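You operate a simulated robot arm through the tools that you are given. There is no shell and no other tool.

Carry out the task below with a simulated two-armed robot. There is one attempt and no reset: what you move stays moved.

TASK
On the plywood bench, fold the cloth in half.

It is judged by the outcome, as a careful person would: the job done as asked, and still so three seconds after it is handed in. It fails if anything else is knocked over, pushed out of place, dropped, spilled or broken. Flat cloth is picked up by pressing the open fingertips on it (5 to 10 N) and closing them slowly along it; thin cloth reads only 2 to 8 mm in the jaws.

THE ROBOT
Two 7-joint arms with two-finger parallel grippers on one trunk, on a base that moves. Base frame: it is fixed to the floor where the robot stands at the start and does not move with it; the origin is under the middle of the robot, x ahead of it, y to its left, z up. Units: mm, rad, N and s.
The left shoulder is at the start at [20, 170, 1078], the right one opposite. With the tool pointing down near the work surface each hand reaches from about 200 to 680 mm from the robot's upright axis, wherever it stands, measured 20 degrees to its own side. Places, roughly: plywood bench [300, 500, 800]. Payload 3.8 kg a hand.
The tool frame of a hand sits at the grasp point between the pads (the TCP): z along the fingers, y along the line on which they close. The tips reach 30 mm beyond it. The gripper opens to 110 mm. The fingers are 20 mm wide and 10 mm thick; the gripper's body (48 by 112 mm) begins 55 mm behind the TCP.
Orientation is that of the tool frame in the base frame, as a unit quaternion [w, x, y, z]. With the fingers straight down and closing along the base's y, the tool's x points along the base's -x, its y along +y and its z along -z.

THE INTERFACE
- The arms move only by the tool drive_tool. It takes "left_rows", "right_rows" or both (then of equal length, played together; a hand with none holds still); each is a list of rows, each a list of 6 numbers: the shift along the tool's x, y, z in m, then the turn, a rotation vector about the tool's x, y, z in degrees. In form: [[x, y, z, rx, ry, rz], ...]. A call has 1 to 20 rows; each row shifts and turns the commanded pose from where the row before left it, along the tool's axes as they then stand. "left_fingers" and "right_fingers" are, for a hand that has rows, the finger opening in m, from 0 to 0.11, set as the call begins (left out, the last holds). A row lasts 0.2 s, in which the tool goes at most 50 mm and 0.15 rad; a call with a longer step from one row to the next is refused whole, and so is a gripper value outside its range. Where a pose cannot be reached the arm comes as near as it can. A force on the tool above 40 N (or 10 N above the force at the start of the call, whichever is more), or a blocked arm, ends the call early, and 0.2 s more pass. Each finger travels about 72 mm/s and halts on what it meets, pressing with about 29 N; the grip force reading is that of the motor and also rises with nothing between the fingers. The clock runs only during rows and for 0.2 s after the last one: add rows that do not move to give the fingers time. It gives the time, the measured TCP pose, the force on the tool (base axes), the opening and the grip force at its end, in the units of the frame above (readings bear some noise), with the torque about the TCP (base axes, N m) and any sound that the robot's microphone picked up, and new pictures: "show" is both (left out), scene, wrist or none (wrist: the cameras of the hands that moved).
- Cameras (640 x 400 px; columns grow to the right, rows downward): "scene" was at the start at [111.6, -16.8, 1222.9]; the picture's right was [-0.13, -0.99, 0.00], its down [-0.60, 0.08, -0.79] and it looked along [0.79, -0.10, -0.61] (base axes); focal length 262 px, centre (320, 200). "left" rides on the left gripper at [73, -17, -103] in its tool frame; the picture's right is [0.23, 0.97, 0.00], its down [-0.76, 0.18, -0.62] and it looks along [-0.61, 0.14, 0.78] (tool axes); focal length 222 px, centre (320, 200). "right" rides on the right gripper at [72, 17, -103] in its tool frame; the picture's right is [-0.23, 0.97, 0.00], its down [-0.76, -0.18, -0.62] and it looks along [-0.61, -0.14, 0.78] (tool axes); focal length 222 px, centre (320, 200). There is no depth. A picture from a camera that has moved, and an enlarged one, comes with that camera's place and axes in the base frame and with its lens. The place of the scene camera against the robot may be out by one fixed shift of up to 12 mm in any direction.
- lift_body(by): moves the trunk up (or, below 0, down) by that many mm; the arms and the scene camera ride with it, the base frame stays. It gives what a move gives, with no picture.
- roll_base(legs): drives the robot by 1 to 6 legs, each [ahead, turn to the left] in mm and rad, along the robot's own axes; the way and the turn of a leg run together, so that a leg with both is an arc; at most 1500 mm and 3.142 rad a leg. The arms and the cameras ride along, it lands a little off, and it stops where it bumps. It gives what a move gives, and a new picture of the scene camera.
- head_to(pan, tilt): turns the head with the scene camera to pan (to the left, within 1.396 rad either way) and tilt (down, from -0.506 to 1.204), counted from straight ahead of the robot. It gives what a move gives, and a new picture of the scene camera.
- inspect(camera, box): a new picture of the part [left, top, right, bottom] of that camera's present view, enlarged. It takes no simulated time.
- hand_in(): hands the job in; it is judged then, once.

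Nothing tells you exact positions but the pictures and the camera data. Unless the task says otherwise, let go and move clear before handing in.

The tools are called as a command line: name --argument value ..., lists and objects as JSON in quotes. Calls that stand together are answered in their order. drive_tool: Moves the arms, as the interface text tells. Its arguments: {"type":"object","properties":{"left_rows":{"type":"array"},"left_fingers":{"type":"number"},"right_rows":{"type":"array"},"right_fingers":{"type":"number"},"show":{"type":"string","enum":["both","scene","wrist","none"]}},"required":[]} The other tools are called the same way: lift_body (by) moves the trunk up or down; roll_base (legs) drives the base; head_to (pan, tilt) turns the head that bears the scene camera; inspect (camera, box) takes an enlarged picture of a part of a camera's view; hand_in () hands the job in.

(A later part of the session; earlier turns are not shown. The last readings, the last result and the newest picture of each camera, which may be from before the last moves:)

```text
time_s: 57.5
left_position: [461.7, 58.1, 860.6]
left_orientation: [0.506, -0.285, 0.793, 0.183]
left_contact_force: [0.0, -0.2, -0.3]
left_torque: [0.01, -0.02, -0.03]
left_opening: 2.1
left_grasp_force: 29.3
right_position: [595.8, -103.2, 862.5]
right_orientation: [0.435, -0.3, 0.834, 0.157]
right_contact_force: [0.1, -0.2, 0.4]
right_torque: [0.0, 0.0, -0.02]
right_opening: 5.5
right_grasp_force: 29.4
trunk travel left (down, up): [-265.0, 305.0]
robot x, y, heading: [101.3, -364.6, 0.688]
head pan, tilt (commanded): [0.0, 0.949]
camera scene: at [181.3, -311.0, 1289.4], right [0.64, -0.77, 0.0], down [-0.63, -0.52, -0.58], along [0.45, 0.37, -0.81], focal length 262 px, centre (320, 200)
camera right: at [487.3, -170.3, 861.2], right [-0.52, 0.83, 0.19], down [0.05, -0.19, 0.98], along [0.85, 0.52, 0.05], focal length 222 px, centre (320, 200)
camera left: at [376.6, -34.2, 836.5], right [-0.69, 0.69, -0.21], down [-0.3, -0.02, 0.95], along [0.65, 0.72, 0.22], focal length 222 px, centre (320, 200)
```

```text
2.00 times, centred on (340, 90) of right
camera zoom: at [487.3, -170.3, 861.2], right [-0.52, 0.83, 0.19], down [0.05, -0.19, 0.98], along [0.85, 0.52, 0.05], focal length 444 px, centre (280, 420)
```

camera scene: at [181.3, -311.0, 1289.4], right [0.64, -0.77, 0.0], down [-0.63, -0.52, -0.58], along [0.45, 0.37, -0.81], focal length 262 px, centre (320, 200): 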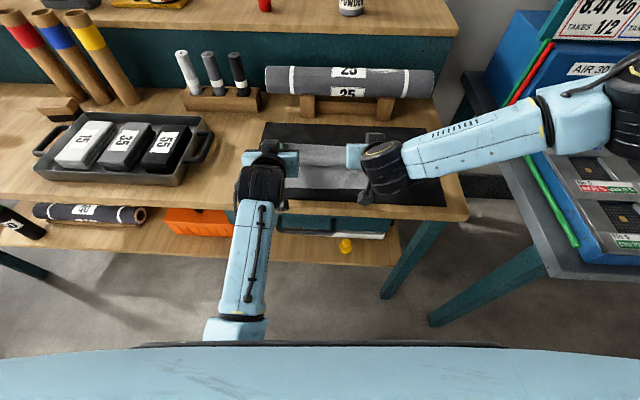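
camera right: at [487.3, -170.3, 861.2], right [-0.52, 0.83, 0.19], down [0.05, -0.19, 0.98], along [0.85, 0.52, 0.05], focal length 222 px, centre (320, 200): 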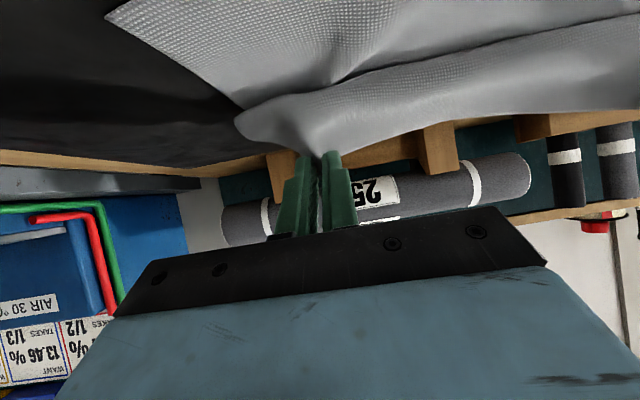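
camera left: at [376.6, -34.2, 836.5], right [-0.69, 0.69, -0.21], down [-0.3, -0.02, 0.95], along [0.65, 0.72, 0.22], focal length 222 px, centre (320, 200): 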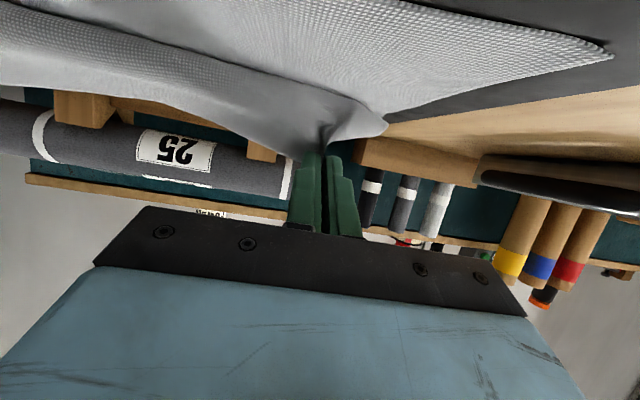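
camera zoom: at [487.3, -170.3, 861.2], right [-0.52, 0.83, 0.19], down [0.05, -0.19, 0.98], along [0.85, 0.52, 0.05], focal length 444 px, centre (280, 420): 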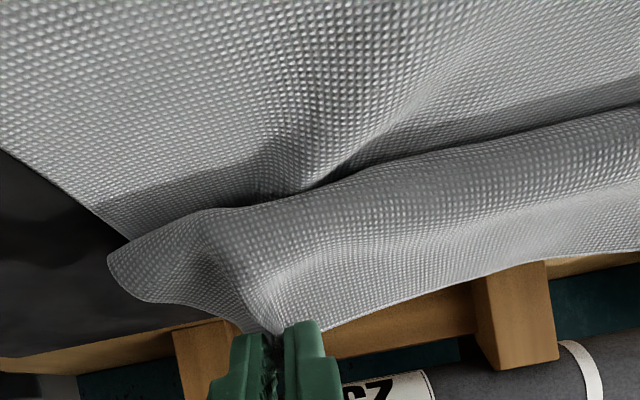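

The bottom half now lies flat to at least X 478. I'll continue down and slightly back, to about 24 mm above the mat, and check the fold line again.

drive_tool --left_rows '[[0.01335, 0, -0.0026, 0, 0, 0], [0.01014, 0, -0.0052, 0, 0, 0], [0.007, 0, -0.00556, 0, 0, 0], [0, 0, 0, 0, 0, 0]]' --right_rows '[[0.0136, 0, -0.00024, 0, 0, 0], [0.0109, 0, -0.00336, 0, 0, 0], [0.00787, 0, -0.00426, 0, 0, 0], [0, 0, 0, 0, 0, 0]]' --show "both"

inspect --camera "scene" --box '[220, 80, 420, 220]'

inspect --camera "right" --box '[180, 0, 500, 180]'

inspect --camera "left" --box '[100, 0, 500, 220]'

```text
time_s: 58.5
left_position: [442.5, 40.9, 838.9]
left_orientation: [0.507, -0.285, 0.793, 0.183]
left_contact_force: [-0.4, -0.6, 0.5]
left_torque: [-0.02, 0.01, 0.0]
left_opening: 2.1
left_grasp_force: 29.2
right_position: [575.9, -118.1, 840.3]
right_orientation: [0.436, -0.299, 0.834, 0.156]
right_contact_force: [0.4, 0.3, 0.1]
right_torque: [0.01, 0.02, -0.02]
right_opening: 5.4
right_grasp_force: 28.8
trunk travel left (down, up): [-265.0, 305.0]
robot x, y, heading: [105.7, -363.8, 0.692]
head pan, tilt (commanded): [0.0, 0.949]
camera scene: at [181.4, -311.1, 1289.4], right [0.64, -0.77, 0.0], down [-0.63, -0.52, -0.58], along [0.45, 0.37, -0.81], focal length 262 px, centre (320, 200)
camera right: at [468.2, -185.7, 839.0], right [-0.52, 0.83, 0.19], down [0.05, -0.19, 0.98], along [0.85, 0.52, 0.05], focal length 222 px, centre (320, 200)
camera left: at [357.4, -50.8, 814.8], right [-0.69, 0.69, -0.21], down [-0.3, -0.02, 0.95], along [0.65, 0.72, 0.22], focal length 222 px, centre (320, 200)
```

scene: 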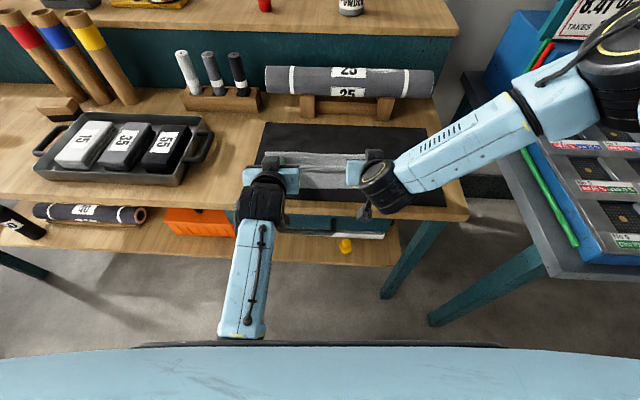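
right: 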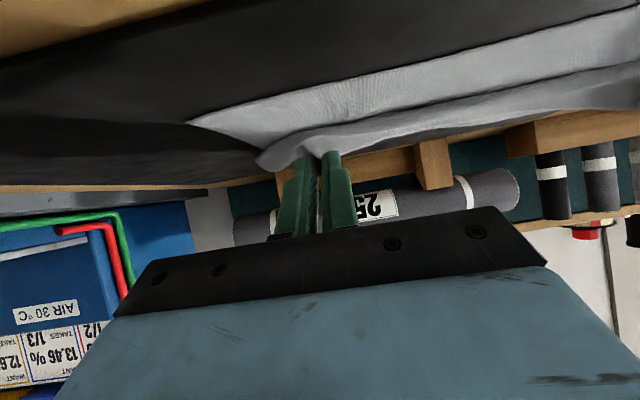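
left: 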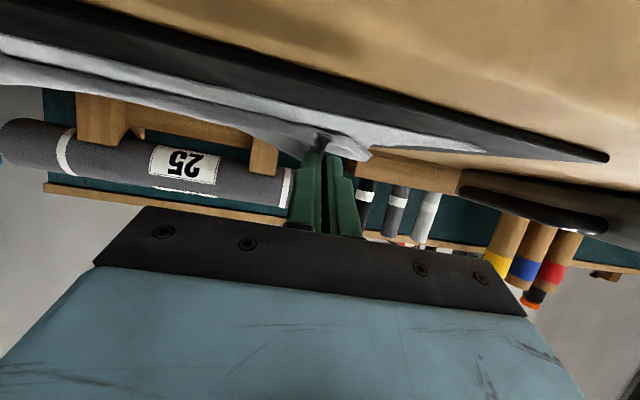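

```text
2.86 times, centred on (320, 150) of scene
camera zoom: at [181.4, -311.1, 1289.4], right [0.64, -0.77, 0.0], down [-0.63, -0.52, -0.58], along [0.45, 0.37, -0.81], focal length 750 px, centre (320, 343)
```

zoom: 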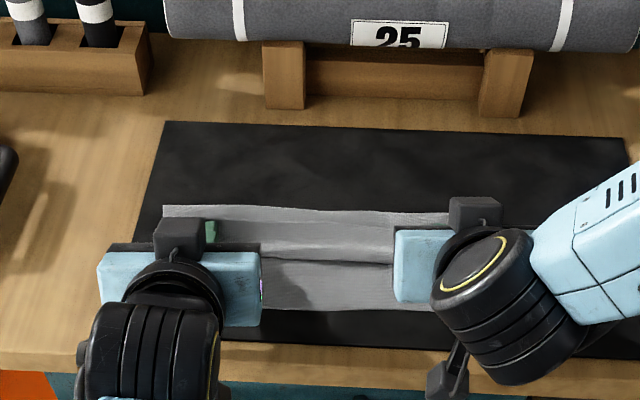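

```text
2.00 times, centred on (340, 90) of right
camera zoom: at [468.2, -185.7, 839.0], right [-0.52, 0.83, 0.19], down [0.05, -0.19, 0.98], along [0.85, 0.52, 0.05], focal length 444 px, centre (280, 420)
```

zoom: 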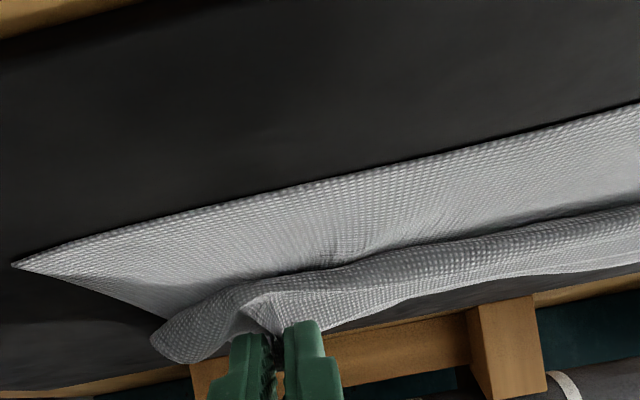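

```text
1.60 times, centred on (300, 110) of left
camera zoom: at [357.4, -50.8, 814.8], right [-0.69, 0.69, -0.21], down [-0.3, -0.02, 0.95], along [0.65, 0.72, 0.22], focal length 355 px, centre (352, 344)
```

zoom: 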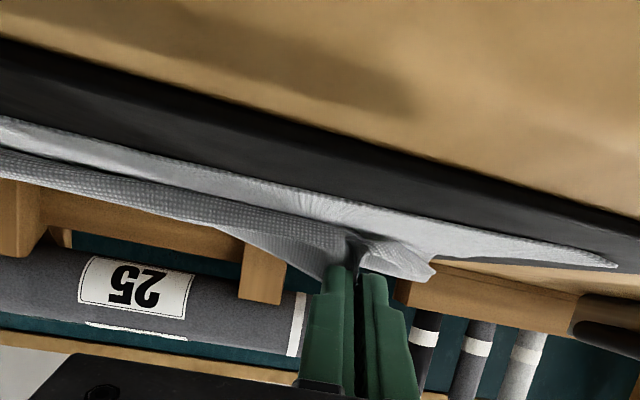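

The fold line now sits at X ≈ 492–498, essentially halfway, and the top layer's curl turns at about X 436. Unrolling that curl should put the edge on the near edge. I'll swing the held edge up and over toward me around the curl.

drive_tool --left_rows '[[-0.00961, 0, -0.00779, 0, -1, 0], [-0.00141, 0, -0.01158, 0, -1, 0], [0.00731, 0, -0.0121, 0, -1, 0], [0.01136, 0, -0.00943, 0, -1, 0], [0, 0, 0, 0, 0, 0]]' --right_rows '[[-0.00811, 0, -0.00934, 0, 0, 0], [0.00082, 0, -0.01163, 0, 0, 0], [0.00967, 0, -0.01032, 0, 0, 0], [0.01319, 0, -0.00663, 0, 0, 0], [0, 0, 0, 0, 0, 0]]' --show "both"

inspect --camera "scene" --box '[220, 80, 420, 220]'

inspect --camera "right" --box '[180, 0, 500, 180]'

inspect --camera "left" --box '[100, 0, 500, 220]'

```text
time_s: 59.7
left_position: [410.1, 16.3, 846.6]
left_orientation: [0.533, -0.279, 0.775, 0.193]
left_contact_force: [0.2, 0.0, -0.6]
left_torque: [0.01, 0.02, -0.01]
left_opening: 2.1
left_grasp_force: 29.0
right_position: [545.4, -144.1, 848.0]
right_orientation: [0.435, -0.3, 0.835, 0.156]
right_contact_force: [0.4, 0.1, -0.1]
right_torque: [0.02, 0.01, -0.03]
right_opening: 5.3
right_grasp_force: 29.3
trunk travel left (down, up): [-265.0, 305.0]
robot x, y, heading: [104.4, -363.8, 0.691]
head pan, tilt (commanded): [0.0, 0.949]
camera scene: at [181.5, -311.1, 1289.4], right [0.64, -0.77, 0.0], down [-0.63, -0.52, -0.58], along [0.45, 0.37, -0.81], focal length 262 px, centre (320, 200)
camera right: at [437.5, -211.0, 847.3], right [-0.52, 0.83, 0.19], down [0.05, -0.19, 0.98], along [0.85, 0.52, 0.05], focal length 222 px, centre (320, 200)
camera left: at [327.7, -75.0, 814.5], right [-0.68, 0.7, -0.21], down [-0.35, -0.06, 0.93], along [0.64, 0.71, 0.29], focal length 222 px, centre (320, 200)
```

scene: 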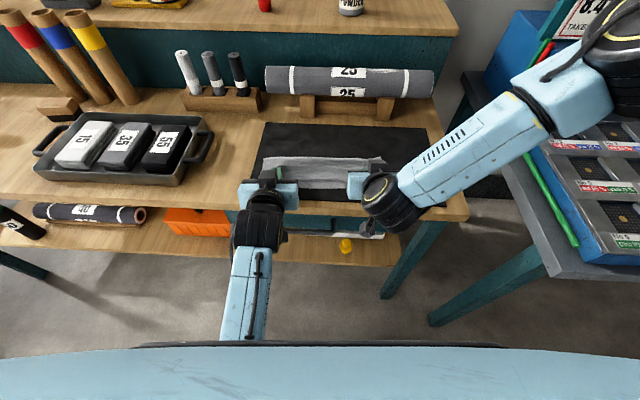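
right: 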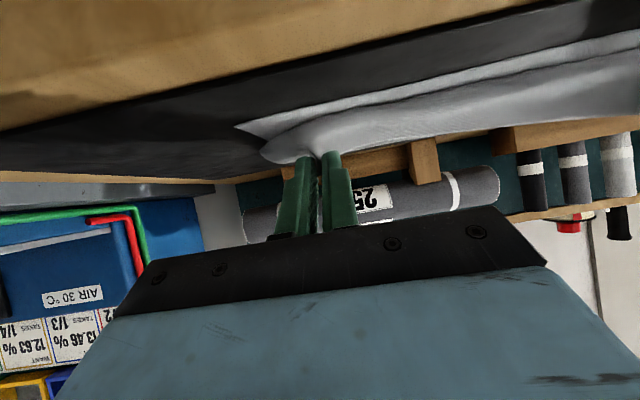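
left: 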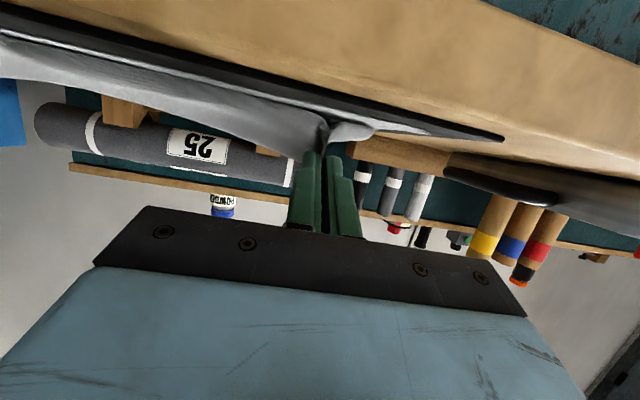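

```text
2.86 times, centred on (320, 150) of scene
camera zoom: at [181.5, -311.1, 1289.4], right [0.64, -0.77, 0.0], down [-0.63, -0.52, -0.58], along [0.45, 0.37, -0.81], focal length 750 px, centre (320, 343)
```

zoom: 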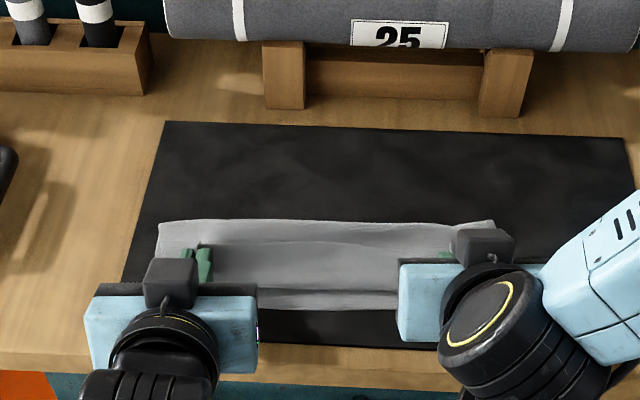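

```text
2.00 times, centred on (340, 90) of right
camera zoom: at [437.5, -211.0, 847.3], right [-0.52, 0.83, 0.19], down [0.05, -0.19, 0.98], along [0.85, 0.52, 0.05], focal length 444 px, centre (280, 420)
```

zoom: 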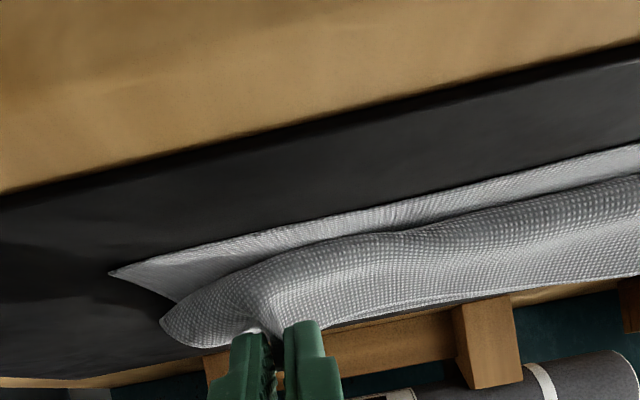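

```text
1.60 times, centred on (300, 110) of left
camera zoom: at [327.7, -75.0, 814.5], right [-0.68, 0.7, -0.21], down [-0.35, -0.06, 0.93], along [0.64, 0.71, 0.29], focal length 355 px, centre (352, 344)
```

zoom: 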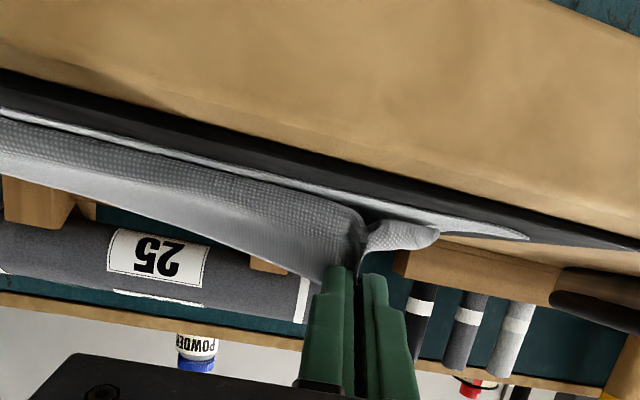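

The curl travelled along with the pull instead of opening, because the pinch holds its angle. So I'll go back to the good layout with the fold at halfway, let go there, and then flip the curled lip open with the fingers. I'm re-lifting and laying exactly as before.

drive_tool --left_rows '[[-0.02535, 0, -0.00652, 0, 1, 0], [-0.02655, 0, -0.00102, 0, 1, 0], [-0.02533, 0, 0.00337, 0, 1, 0], [-0.0221, 0, 0.00547, 0, 1, 0], [-0.0195, 0, 0.00635, 0, 0, 0], [0, 0, 0, 0, 0, 0], [0, 0, 0, 0, 0, 0], [0.01517, 0, 0.0148, 0, 0, 0], [0.01517, 0, 0.0148, 0, 0, 0], [0.01686, 0, 0.01117, 0, 0, 0], [0.01631, 0, 0.00761, 0, 0, 0], [0.01528, 0, 0.00271, 0, 0, 0], [0.01335, 0, -0.0026, 0, 0, 0], [0.01014, 0, -0.0052, 0, 0, 0], [0.007, 0, -0.00556, 0, 0, 0], [0, 0, 0, 0, 0, 0], [0, 0, 0, 0, 0, 0]]' --right_rows '[[-0.02466, 0, -0.0136, 0, 0, 0], [-0.02646, 0, -0.00754, 0, 0, 0], [-0.02548, 0, -0.00197, 0, 0, 0], [-0.02278, 0, 0.00114, 0, 0, 0], [-0.02032, 0, 0.00286, 0, 0, 0], [0, 0, 0, 0, 0, 0], [0, 0, 0, 0, 0, 0], [0.01237, 0, 0.0172, 0, 0, 0], [0.01237, 0, 0.0172, 0, 0, 0], [0.01466, 0, 0.01393, 0, 0, 0], [0.01475, 0, 0.01032, 0, 0, 0], [0.01458, 0, 0.00533, 0, 0, 0], [0.0136, 0, -0.00024, 0, 0, 0], [0.0109, 0, -0.00336, 0, 0, 0], [0.00787, 0, -0.00426, 0, 0, 0], [0, 0, 0, 0, 0, 0], [0, 0, 0, 0, 0, 0]]' --show "both"

inspect --camera "scene" --box '[220, 80, 420, 220]'

inspect --camera "right" --box '[180, 0, 500, 180]'

inspect --camera "left" --box '[100, 0, 500, 220]'

```text
time_s: 63.3
left_position: [441.9, 42.1, 839.2]
left_orientation: [0.506, -0.286, 0.793, 0.182]
left_contact_force: [0.1, -0.4, 0.4]
left_torque: [0.03, 0.01, 0.03]
left_opening: 2.0
left_grasp_force: 28.6
right_position: [576.5, -117.1, 842.0]
right_orientation: [0.436, -0.3, 0.834, 0.156]
right_contact_force: [0.3, -0.6, -0.3]
right_torque: [0.01, -0.02, -0.04]
right_opening: 5.5
right_grasp_force: 29.5
trunk travel left (down, up): [-265.0, 305.0]
robot x, y, heading: [104.4, -363.4, 0.685]
head pan, tilt (commanded): [0.0, 0.949]
camera scene: at [181.3, -311.1, 1289.4], right [0.64, -0.77, 0.0], down [-0.63, -0.52, -0.58], along [0.45, 0.37, -0.81], focal length 262 px, centre (320, 200)
camera right: at [468.8, -184.7, 841.9], right [-0.52, 0.83, 0.19], down [0.05, -0.19, 0.98], along [0.85, 0.52, 0.05], focal length 222 px, centre (320, 200)
camera left: at [357.6, -50.2, 815.0], right [-0.69, 0.69, -0.21], down [-0.3, -0.02, 0.95], along [0.65, 0.72, 0.22], focal length 222 px, centre (320, 200)
```

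scene: 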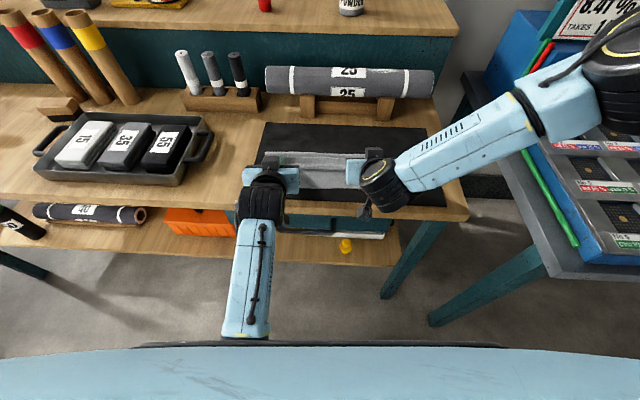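
right: 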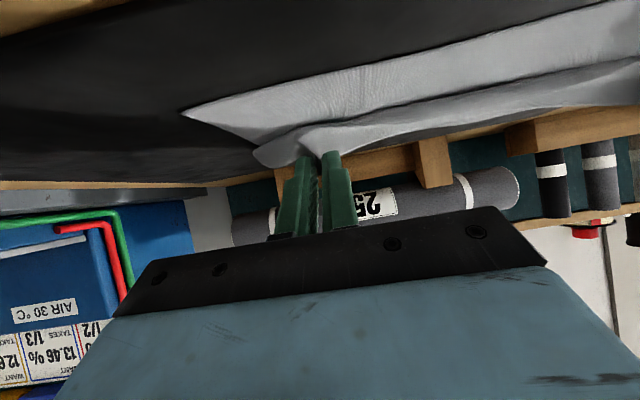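
left: 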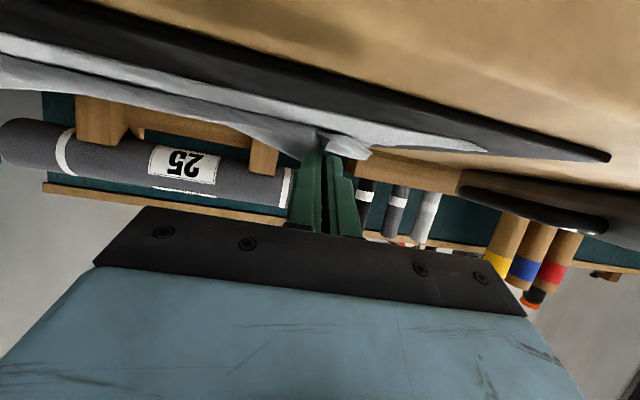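

```text
2.86 times, centred on (320, 150) of scene
camera zoom: at [181.3, -311.1, 1289.4], right [0.64, -0.77, 0.0], down [-0.63, -0.52, -0.58], along [0.45, 0.37, -0.81], focal length 750 px, centre (320, 343)
```

zoom: 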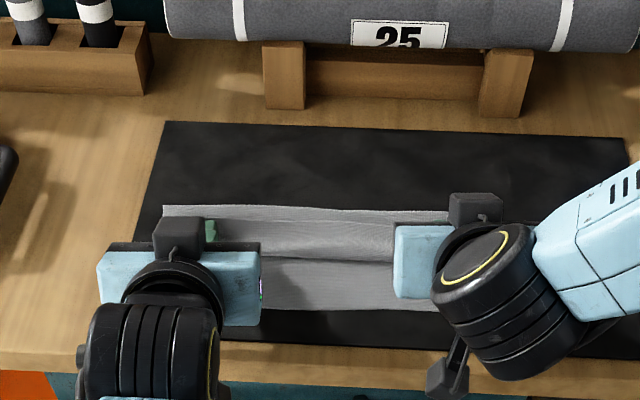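

```text
2.00 times, centred on (340, 90) of right
camera zoom: at [468.8, -184.7, 841.9], right [-0.52, 0.83, 0.19], down [0.05, -0.19, 0.98], along [0.85, 0.52, 0.05], focal length 444 px, centre (280, 420)
```

zoom: 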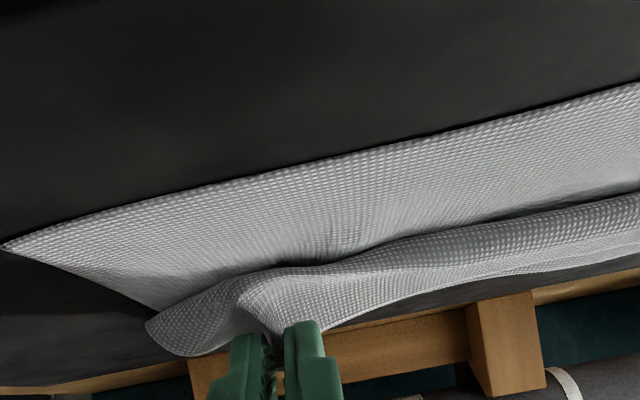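

```text
1.60 times, centred on (300, 110) of left
camera zoom: at [357.6, -50.2, 815.0], right [-0.69, 0.69, -0.21], down [-0.3, -0.02, 0.95], along [0.65, 0.72, 0.22], focal length 355 px, centre (352, 344)
```

zoom: 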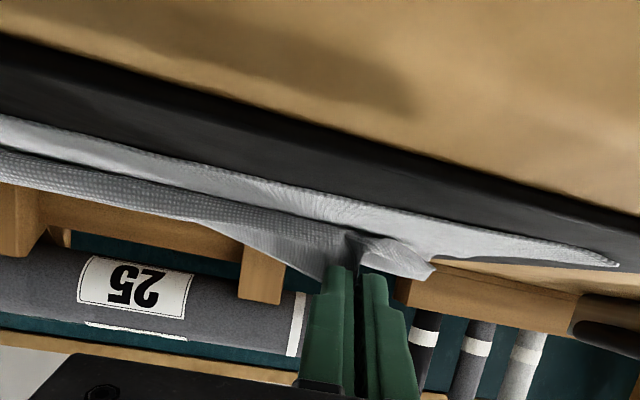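

This is repeatable: the fold sits at about X 496, level on both sides. I'll open the fingers gently here and watch what the lip does.

drive_tool --left_rows '[[0, 0, 0, 0, 0, 0], [0, 0, 0, 0, 0, 0], [0, 0, 0, 0, 0, 0]]' --right_rows '[[0, 0, 0, 0, 0, 0], [0, 0, 0, 0, 0, 0], [0, 0, 0, 0, 0, 0]]' --left_fingers 0.022 --right_fingers 0.022 --show "wrist"

inspect --camera "scene" --box '[220, 80, 420, 220]'

inspect --camera "right" --box '[180, 0, 500, 180]'

```text
time_s: 64.1
left_position: [442.2, 42.5, 839.2]
left_orientation: [0.506, -0.285, 0.793, 0.182]
left_contact_force: [-0.3, 0.3, -0.9]
left_torque: [0.0, 0.01, 0.0]
left_opening: 21.6
left_grasp_force: 0.1
right_position: [577.9, -117.2, 843.6]
right_orientation: [0.435, -0.299, 0.835, 0.156]
right_contact_force: [-1.0, 0.5, 0.3]
right_torque: [0.01, -0.01, 0.0]
right_opening: 21.7
right_grasp_force: 0.1
trunk travel left (down, up): [-265.0, 305.0]
robot x, y, heading: [104.6, -363.8, 0.692]
head pan, tilt (commanded): [0.0, 0.949]
camera right: at [468.9, -184.8, 841.8], right [-0.52, 0.83, 0.19], down [0.05, -0.19, 0.98], along [0.85, 0.52, 0.05], focal length 222 px, centre (320, 200)
camera left: at [357.7, -50.1, 815.1], right [-0.69, 0.69, -0.21], down [-0.3, -0.02, 0.95], along [0.65, 0.72, 0.22], focal length 222 px, centre (320, 200)
```

right: 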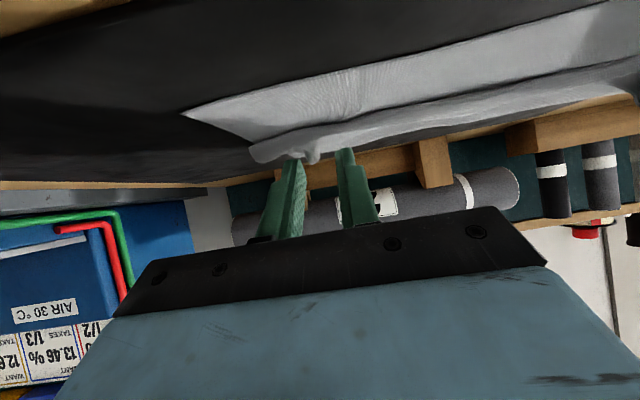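
left: 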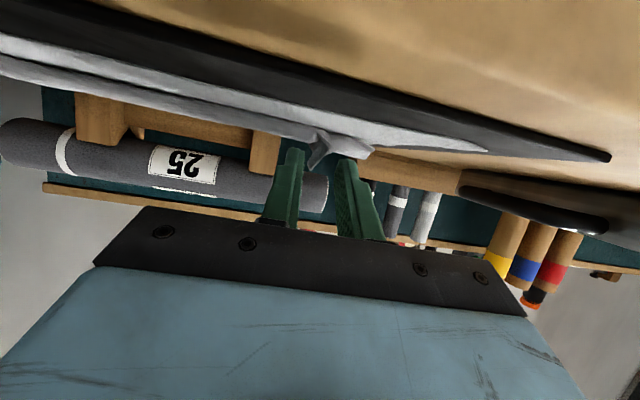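

```text
2.86 times, centred on (320, 150) of scene
camera zoom: at [181.4, -311.1, 1289.4], right [0.64, -0.77, 0.0], down [-0.63, -0.52, -0.58], along [0.45, 0.37, -0.81], focal length 750 px, centre (320, 343)
```

zoom: 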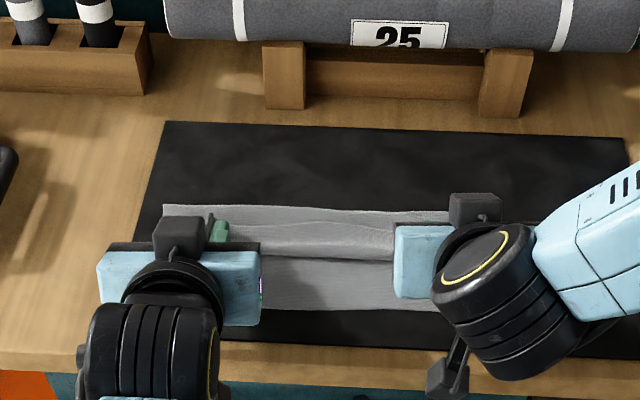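

```text
2.00 times, centred on (340, 90) of right
camera zoom: at [468.9, -184.8, 841.8], right [-0.52, 0.83, 0.19], down [0.05, -0.19, 0.98], along [0.85, 0.52, 0.05], focal length 444 px, centre (280, 420)
```

zoom: 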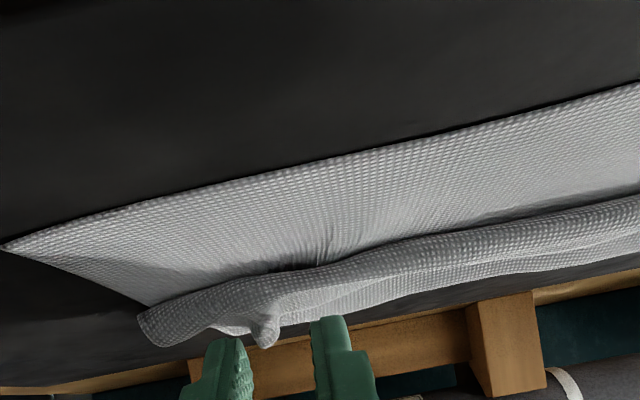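

The cloth is released and stays put, with the lip still curled back. I'll back the hands out along the finger axis and raise them clear for a full view.

drive_tool --left_rows '[[0, 0, -0.02, 0, 0, 0], [0, 0, -0.025, 0, 0, 0], [-0.03, 0, -0.01, 0, 4, 0], [-0.035, 0, -0.01, 0, 6, 0], [-0.035, 0, -0.01, 0, 6, 0], [-0.035, 0, -0.01, 0, 6, 0]]' --right_rows '[[0, 0, -0.02, 0, 0, 0], [0, 0, -0.025, 0, 0, 0], [-0.03, 0, -0.015, 0, 4, 0], [-0.03, 0, -0.015, 0, 6, 0], [-0.03, 0, -0.015, 0, 6, 0], [-0.03, 0, -0.015, 0, 6, 0]]' --show "both"

inspect --camera "scene" --box '[220, 80, 420, 220]'

```text
time_s: 65.7
left_position: [424.9, 57.2, 970.1]
left_orientation: [0.323, -0.317, 0.879, 0.148]
left_contact_force: [-0.3, 0.8, 0.6]
left_torque: [0.01, -0.01, -0.01]
left_opening: 22.1
left_grasp_force: 0.2
right_position: [577.0, -118.2, 995.7]
right_orientation: [0.267, -0.324, 0.903, 0.096]
right_contact_force: [0.2, -0.2, 0.2]
right_torque: [-0.02, 0.03, 0.01]
right_opening: 21.8
right_grasp_force: 0.1
trunk travel left (down, up): [-265.0, 305.0]
robot x, y, heading: [105.3, -365.3, 0.691]
head pan, tilt (commanded): [0.0, 0.949]
stopped in row 6 (left hand): the arm was blocked; the commanded pose is now the measured one
camera scene: at [181.1, -311.1, 1289.4], right [0.64, -0.77, 0.0], down [-0.63, -0.52, -0.58], along [0.45, 0.37, -0.81], focal length 262 px, centre (320, 200)
camera right: at [475.5, -179.8, 1044.0], right [-0.47, 0.87, 0.12], down [0.34, 0.05, 0.94], along [0.81, 0.49, -0.33], focal length 222 px, centre (320, 200)
camera left: at [345.4, -37.6, 996.9], right [-0.77, 0.63, -0.1], down [0.04, 0.2, 0.98], along [0.64, 0.75, -0.17], focal length 222 px, centre (320, 200)
```

scene: 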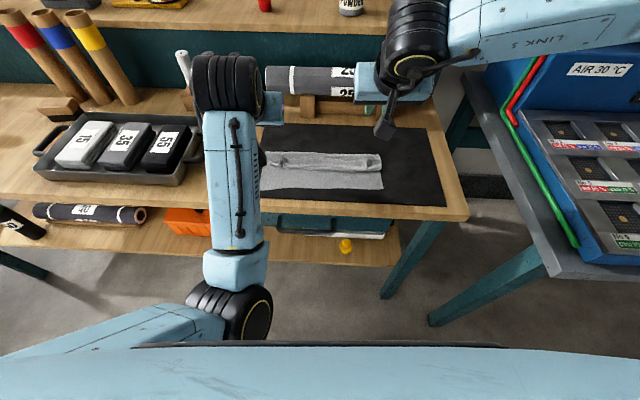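
right: 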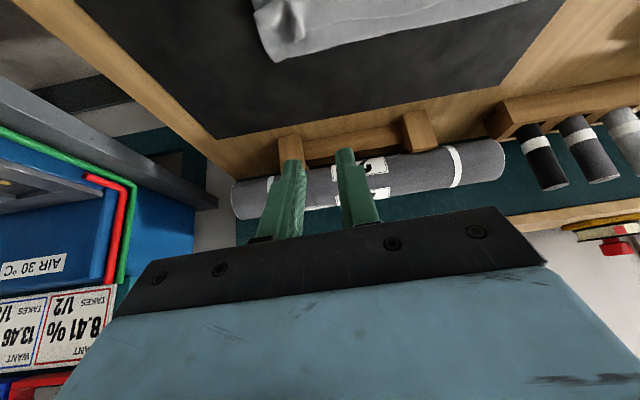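
left: 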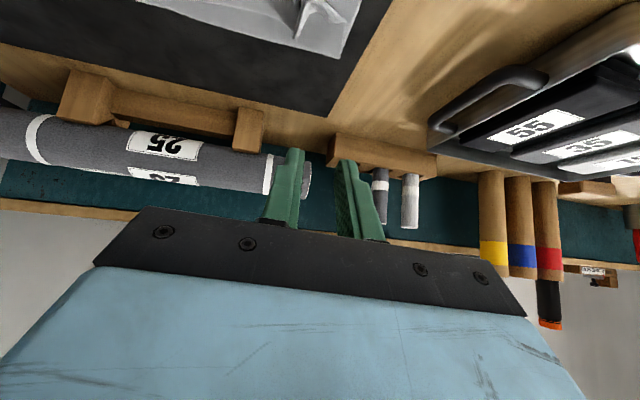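

```text
2.86 times, centred on (320, 150) of scene
camera zoom: at [181.1, -311.1, 1289.4], right [0.64, -0.77, 0.0], down [-0.63, -0.52, -0.58], along [0.45, 0.37, -0.81], focal length 750 px, centre (320, 343)
```

zoom: 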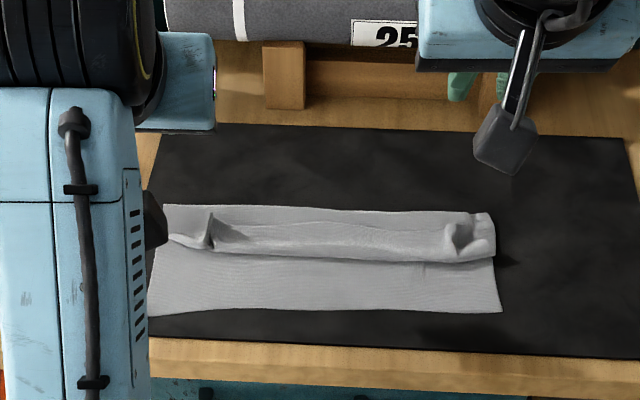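

The fold is right, with its line at about X 496, but the top layer's last 40 mm is rolled back as a lip, with two pinch bumps at Y ≈ +96 and −121. The left arm stopped against its own reach, touching nothing. I'll bring both hands forward, level them with fingers closed and pointing down, and then flip the lip open from behind.

drive_tool --left_rows '[[-0.0115, -0.006, 0.00965, 0, 0, 0], [-0.0115, -0.006, 0.00965, 0, 0, 0], [-0.00383, -0.0025, 0.0032, 0.7, 8.3, -0.2], [-0.00424, -0.0025, 0.00265, 0.7, 8.3, -0.2], [-0.00457, -0.0025, 0.00203, 0.7, 8.3, -0.2], [-0.0048, -0.0025, 0.00138, 0.6, 8.3, -0.2], [-0.00495, -0.002, 0.0007, 0.6, 8.3, -0.2], [0, 0, 0, 0, 0, 0]]' --right_rows '[[-0.0126, 0, 0.0082, 0, 0, 0], [-0.0126, 0, 0.0082, 0, 0, 0], [-0.00147, 0, 0.0069, 0, 6.6, 0], [-0.00226, 0, 0.0067, 0, 6.6, 0], [-0.003, 0, 0.0064, 0, 6.6, 0], [-0.0037, 0, 0.006, 0, 6.6, 0], [-0.0044, 0, 0.0055, 0, 6.6, 0], [0, 0, 0, 0, 0, 0]]' --left_fingers 0.0 --right_fingers 0.0 --show "both"

inspect --camera "scene" --box '[220, 80, 420, 220]'

```text
time_s: 67.5
left_position: [489.6, 76.1, 969.2]
left_orientation: [0.002, -0.345, 0.938, -0.003]
left_contact_force: [0.5, 0.4, 0.4]
left_torque: [0.01, 0.0, -0.02]
left_opening: 0.0
left_grasp_force: 29.2
left hand out of reach, approached as far as the arm can: row 7
right_position: [617.8, -82.2, 972.3]
right_orientation: [-0.002, -0.338, 0.941, 0.001]
right_contact_force: [0.0, 0.2, -0.8]
right_torque: [-0.03, 0.04, 0.01]
right_opening: 0.0
right_grasp_force: 28.8
trunk travel left (down, up): [-265.0, 305.0]
robot x, y, heading: [104.2, -363.0, 0.686]
head pan, tilt (commanded): [0.0, 0.949]
camera scene: at [181.2, -311.5, 1289.4], right [0.64, -0.77, 0.0], down [-0.63, -0.52, -0.58], along [0.45, 0.37, -0.81], focal length 262 px, centre (320, 200)
camera right: at [553.0, -116.1, 1075.4], right [-0.44, 0.9, 0.0], down [0.7, 0.35, 0.62], along [0.56, 0.28, -0.78], focal length 222 px, centre (320, 200)
camera left: at [445.8, 15.9, 1071.4], right [-0.8, 0.59, -0.01], down [0.46, 0.63, 0.62], along [0.37, 0.5, -0.78], focal length 222 px, centre (320, 200)
```

scene: 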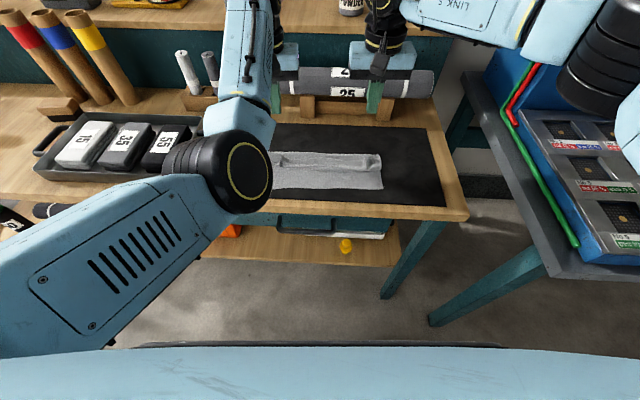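
right: 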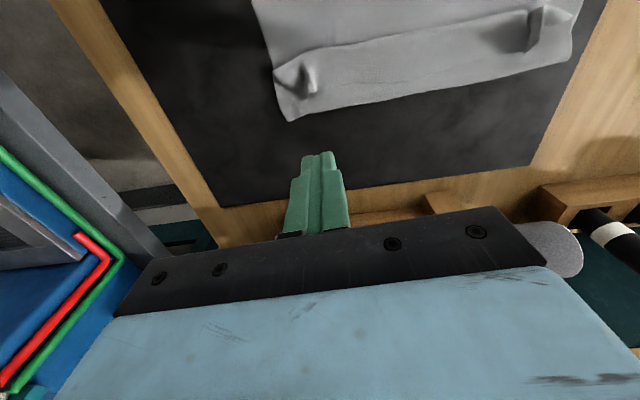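
left: 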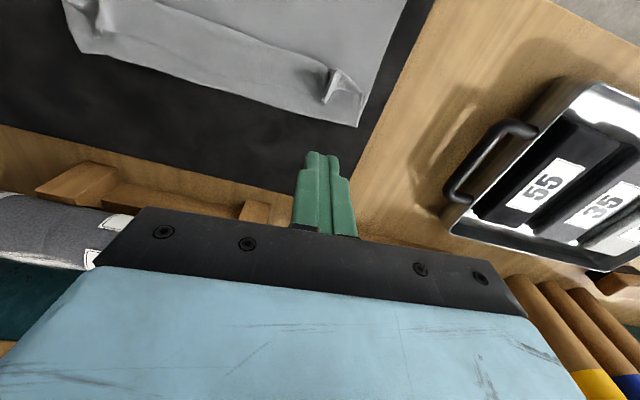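

```text
2.86 times, centred on (320, 150) of scene
camera zoom: at [181.2, -311.5, 1289.4], right [0.64, -0.77, 0.0], down [-0.63, -0.52, -0.58], along [0.45, 0.37, -0.81], focal length 750 px, centre (320, 343)
```

zoom: 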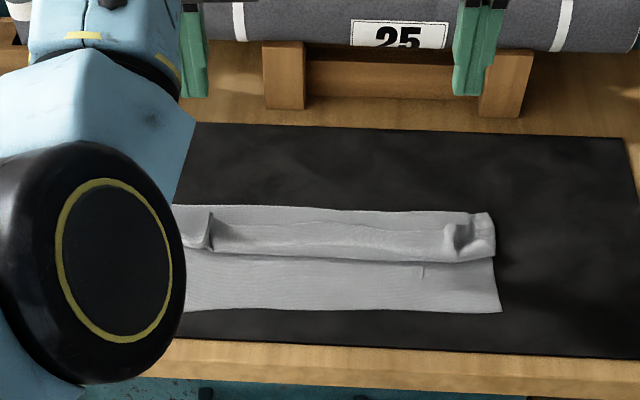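

Both hands are vertical. I'll take detailed views of the lip from the wrist cameras.

inspect --camera "left" --box '[40, 0, 440, 200]'

inspect --camera "right" --box '[200, 0, 600, 200]'

```text
1.60 times, centred on (240, 100) of left
camera zoom: at [445.8, 15.9, 1071.4], right [-0.8, 0.59, -0.01], down [0.46, 0.63, 0.62], along [0.37, 0.5, -0.78], focal length 355 px, centre (448, 360)
```

zoom: 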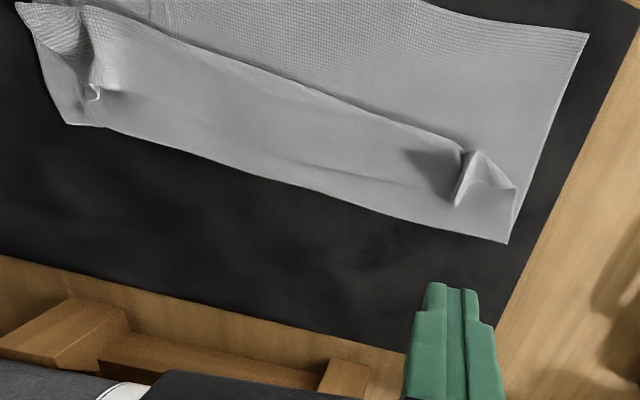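

```text
1.60 times, centred on (400, 100) of right
camera zoom: at [553.0, -116.1, 1075.4], right [-0.44, 0.9, 0.0], down [0.7, 0.35, 0.62], along [0.56, 0.28, -0.78], focal length 355 px, centre (192, 360)
```

zoom: 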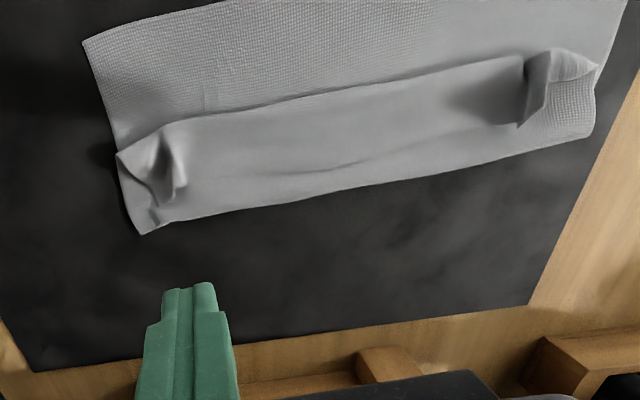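

The wrist views show the lip clearly: it turns at X ≈ 442, its free edge lies near X ≈ 485 and the fold is just behind at about X 500. I'll lower the closed fingertips just behind the two standing bumps and push them toward me to flip the lip over.

drive_tool --left_rows '[[-0.0055, 0.0025, 0.03, 0, 0, 0], [-0.0055, 0.0025, 0.03, 0, 0, 0], [0, 0, 0.03, 0, 0, 0], [0, 0, 0.025, 0, 0, 0], [0, 0, 0.007, 0, 0, 0], [0, 0, 0, 0, 0, 0]]' --right_rows '[[-0.005, -0.0055, 0.03, 0, 0, 0], [-0.005, -0.0055, 0.03, 0, 0, 0], [0, 0, 0.03, 0, 0, 0], [0, 0, 0.028, 0, 0, 0], [0, 0, 0.007, 0, 0, 0], [0, 0, 0, 0, 0, 0]]' --show "both"

```text
time_s: 68.9
left_position: [495.8, 87.0, 846.2]
left_orientation: [0.001, -0.345, 0.939, -0.002]
left_contact_force: [-0.2, 0.0, -0.6]
left_torque: [0.04, 0.01, 0.0]
left_opening: 0.0
left_grasp_force: 28.7
right_position: [633.7, -85.4, 847.7]
right_orientation: [0.0, -0.338, 0.941, 0.001]
right_contact_force: [0.3, -0.1, -1.3]
right_torque: [0.02, -0.02, 0.02]
right_opening: 0.0
right_grasp_force: 29.0
trunk travel left (down, up): [-265.0, 305.0]
robot x, y, heading: [106.0, -367.8, 0.69]
head pan, tilt (commanded): [0.0, 0.949]
camera scene: at [181.4, -311.0, 1289.4], right [0.64, -0.77, 0.0], down [-0.63, -0.52, -0.58], along [0.45, 0.37, -0.81], focal length 262 px, centre (320, 200)
camera right: at [567.5, -118.2, 949.6], right [-0.44, 0.9, 0.0], down [0.7, 0.35, 0.62], along [0.56, 0.28, -0.78], focal length 222 px, centre (320, 200)
camera left: at [451.8, 27.0, 949.0], right [-0.8, 0.59, -0.01], down [0.46, 0.63, 0.62], along [0.37, 0.5, -0.78], focal length 222 px, centre (320, 200)
```

scene: 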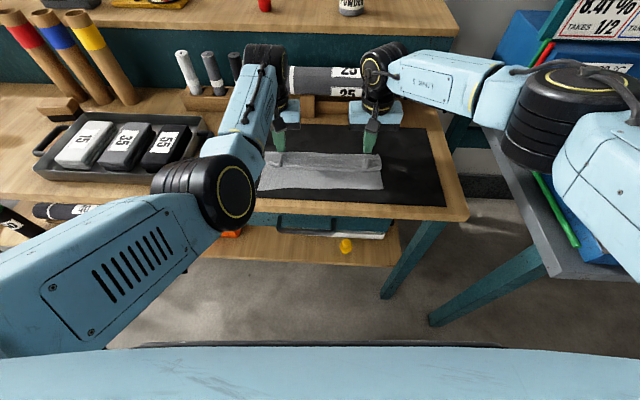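
right: 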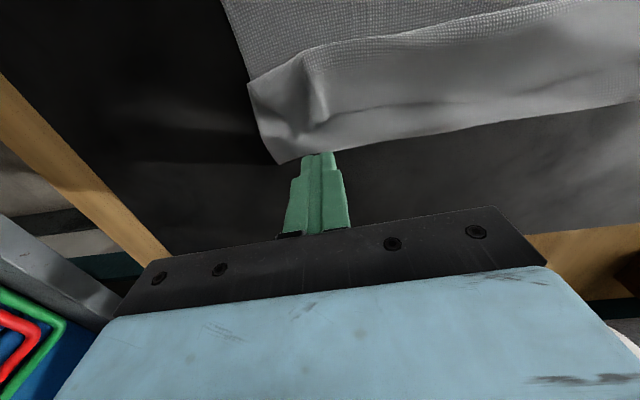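
left: 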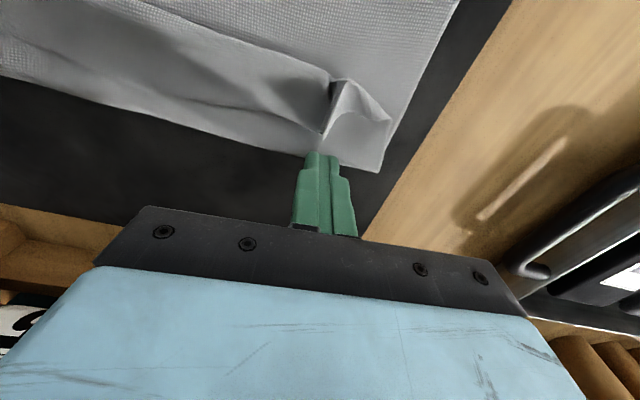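

The closed fingertips are right behind both bumps. I'll lower them a few millimetres and push toward me in small steps.

drive_tool --left_rows '[[0, 0, 0.003, 0, 0, 0], [0.005, 0, 0, 0, 0, 0], [0.006, 0, 0, 0, 0, 0], [0.006, 0, 0, 0, 0, 0], [0.006, 0, 0, 0, 0, 0], [0, 0, 0, 0, 0, 0]]' --right_rows '[[0, 0, 0.0045, 0, 0, 0], [0.005, 0, 0, 0, 0, 0], [0.006, 0, 0, 0, 0, 0], [0.006, 0, 0, 0, 0, 0], [0.006, 0, 0, 0, 0, 0], [0, 0, 0, 0, 0, 0]]' --show "both"

inspect --camera "left" --box '[120, 0, 440, 200]'

inspect --camera "right" --box '[200, 0, 520, 200]'

```text
time_s: 70.3
left_position: [479.0, 72.2, 843.2]
left_orientation: [0.002, -0.345, 0.938, -0.003]
left_contact_force: [-0.3, 0.1, -0.2]
left_torque: [0.0, 0.04, 0.03]
left_opening: 0.0
left_grasp_force: 28.9
right_position: [615.1, -100.3, 841.8]
right_orientation: [0.0, -0.337, 0.941, 0.0]
right_contact_force: [0.4, 0.3, -0.1]
right_torque: [-0.01, 0.03, -0.01]
right_opening: 0.2
right_grasp_force: 28.8
trunk travel left (down, up): [-265.0, 305.0]
robot x, y, heading: [107.2, -364.9, 0.684]
head pan, tilt (commanded): [0.0, 0.949]
camera scene: at [181.4, -311.0, 1289.4], right [0.64, -0.77, 0.0], down [-0.63, -0.52, -0.58], along [0.45, 0.37, -0.81], focal length 262 px, centre (320, 200)
camera right: at [549.3, -132.9, 945.6], right [-0.44, 0.9, 0.0], down [0.7, 0.35, 0.62], along [0.56, 0.28, -0.78], focal length 222 px, centre (320, 200)
camera left: at [434.0, 12.4, 945.8], right [-0.8, 0.59, -0.01], down [0.46, 0.63, 0.62], along [0.37, 0.5, -0.78], focal length 222 px, centre (320, 200)
```

scene: 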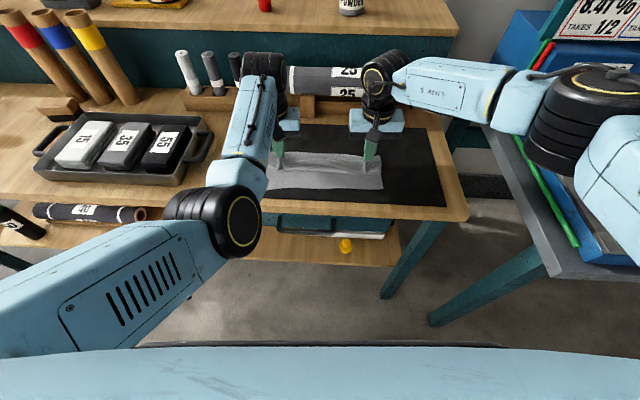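
right: 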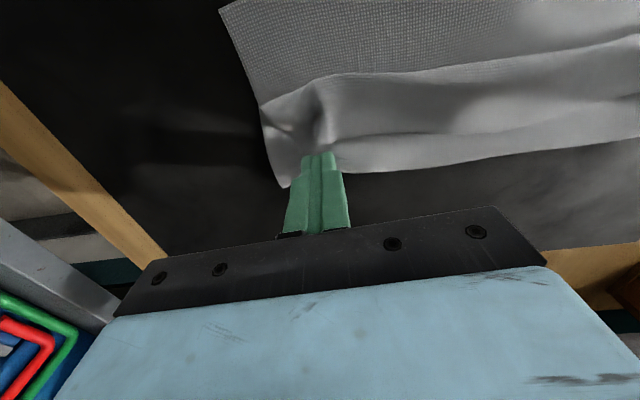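
left: 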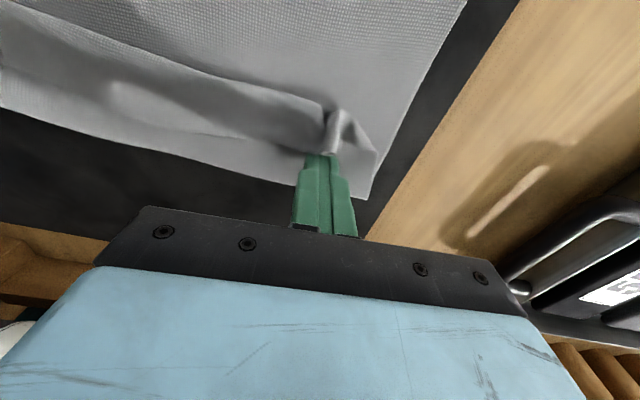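

```text
2.00 times, centred on (280, 100) of left
camera zoom: at [434.0, 12.4, 945.8], right [-0.8, 0.59, -0.01], down [0.46, 0.63, 0.62], along [0.37, 0.5, -0.78], focal length 444 px, centre (400, 400)
```

zoom: 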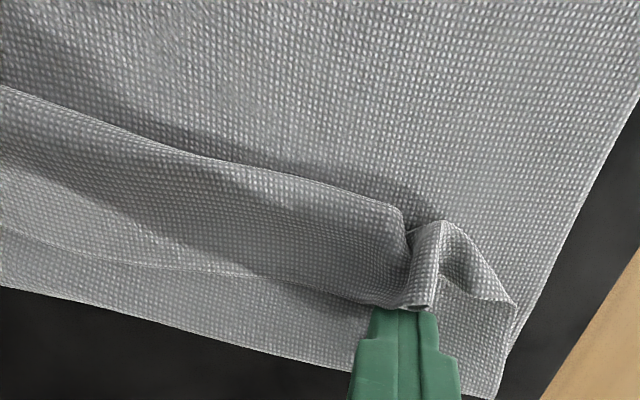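

```text
2.00 times, centred on (360, 100) of right
camera zoom: at [549.3, -132.9, 945.6], right [-0.44, 0.9, 0.0], down [0.7, 0.35, 0.62], along [0.56, 0.28, -0.78], focal length 444 px, centre (240, 400)
```

zoom: 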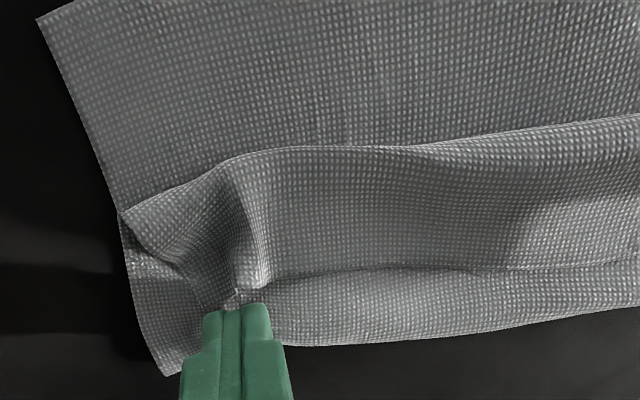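

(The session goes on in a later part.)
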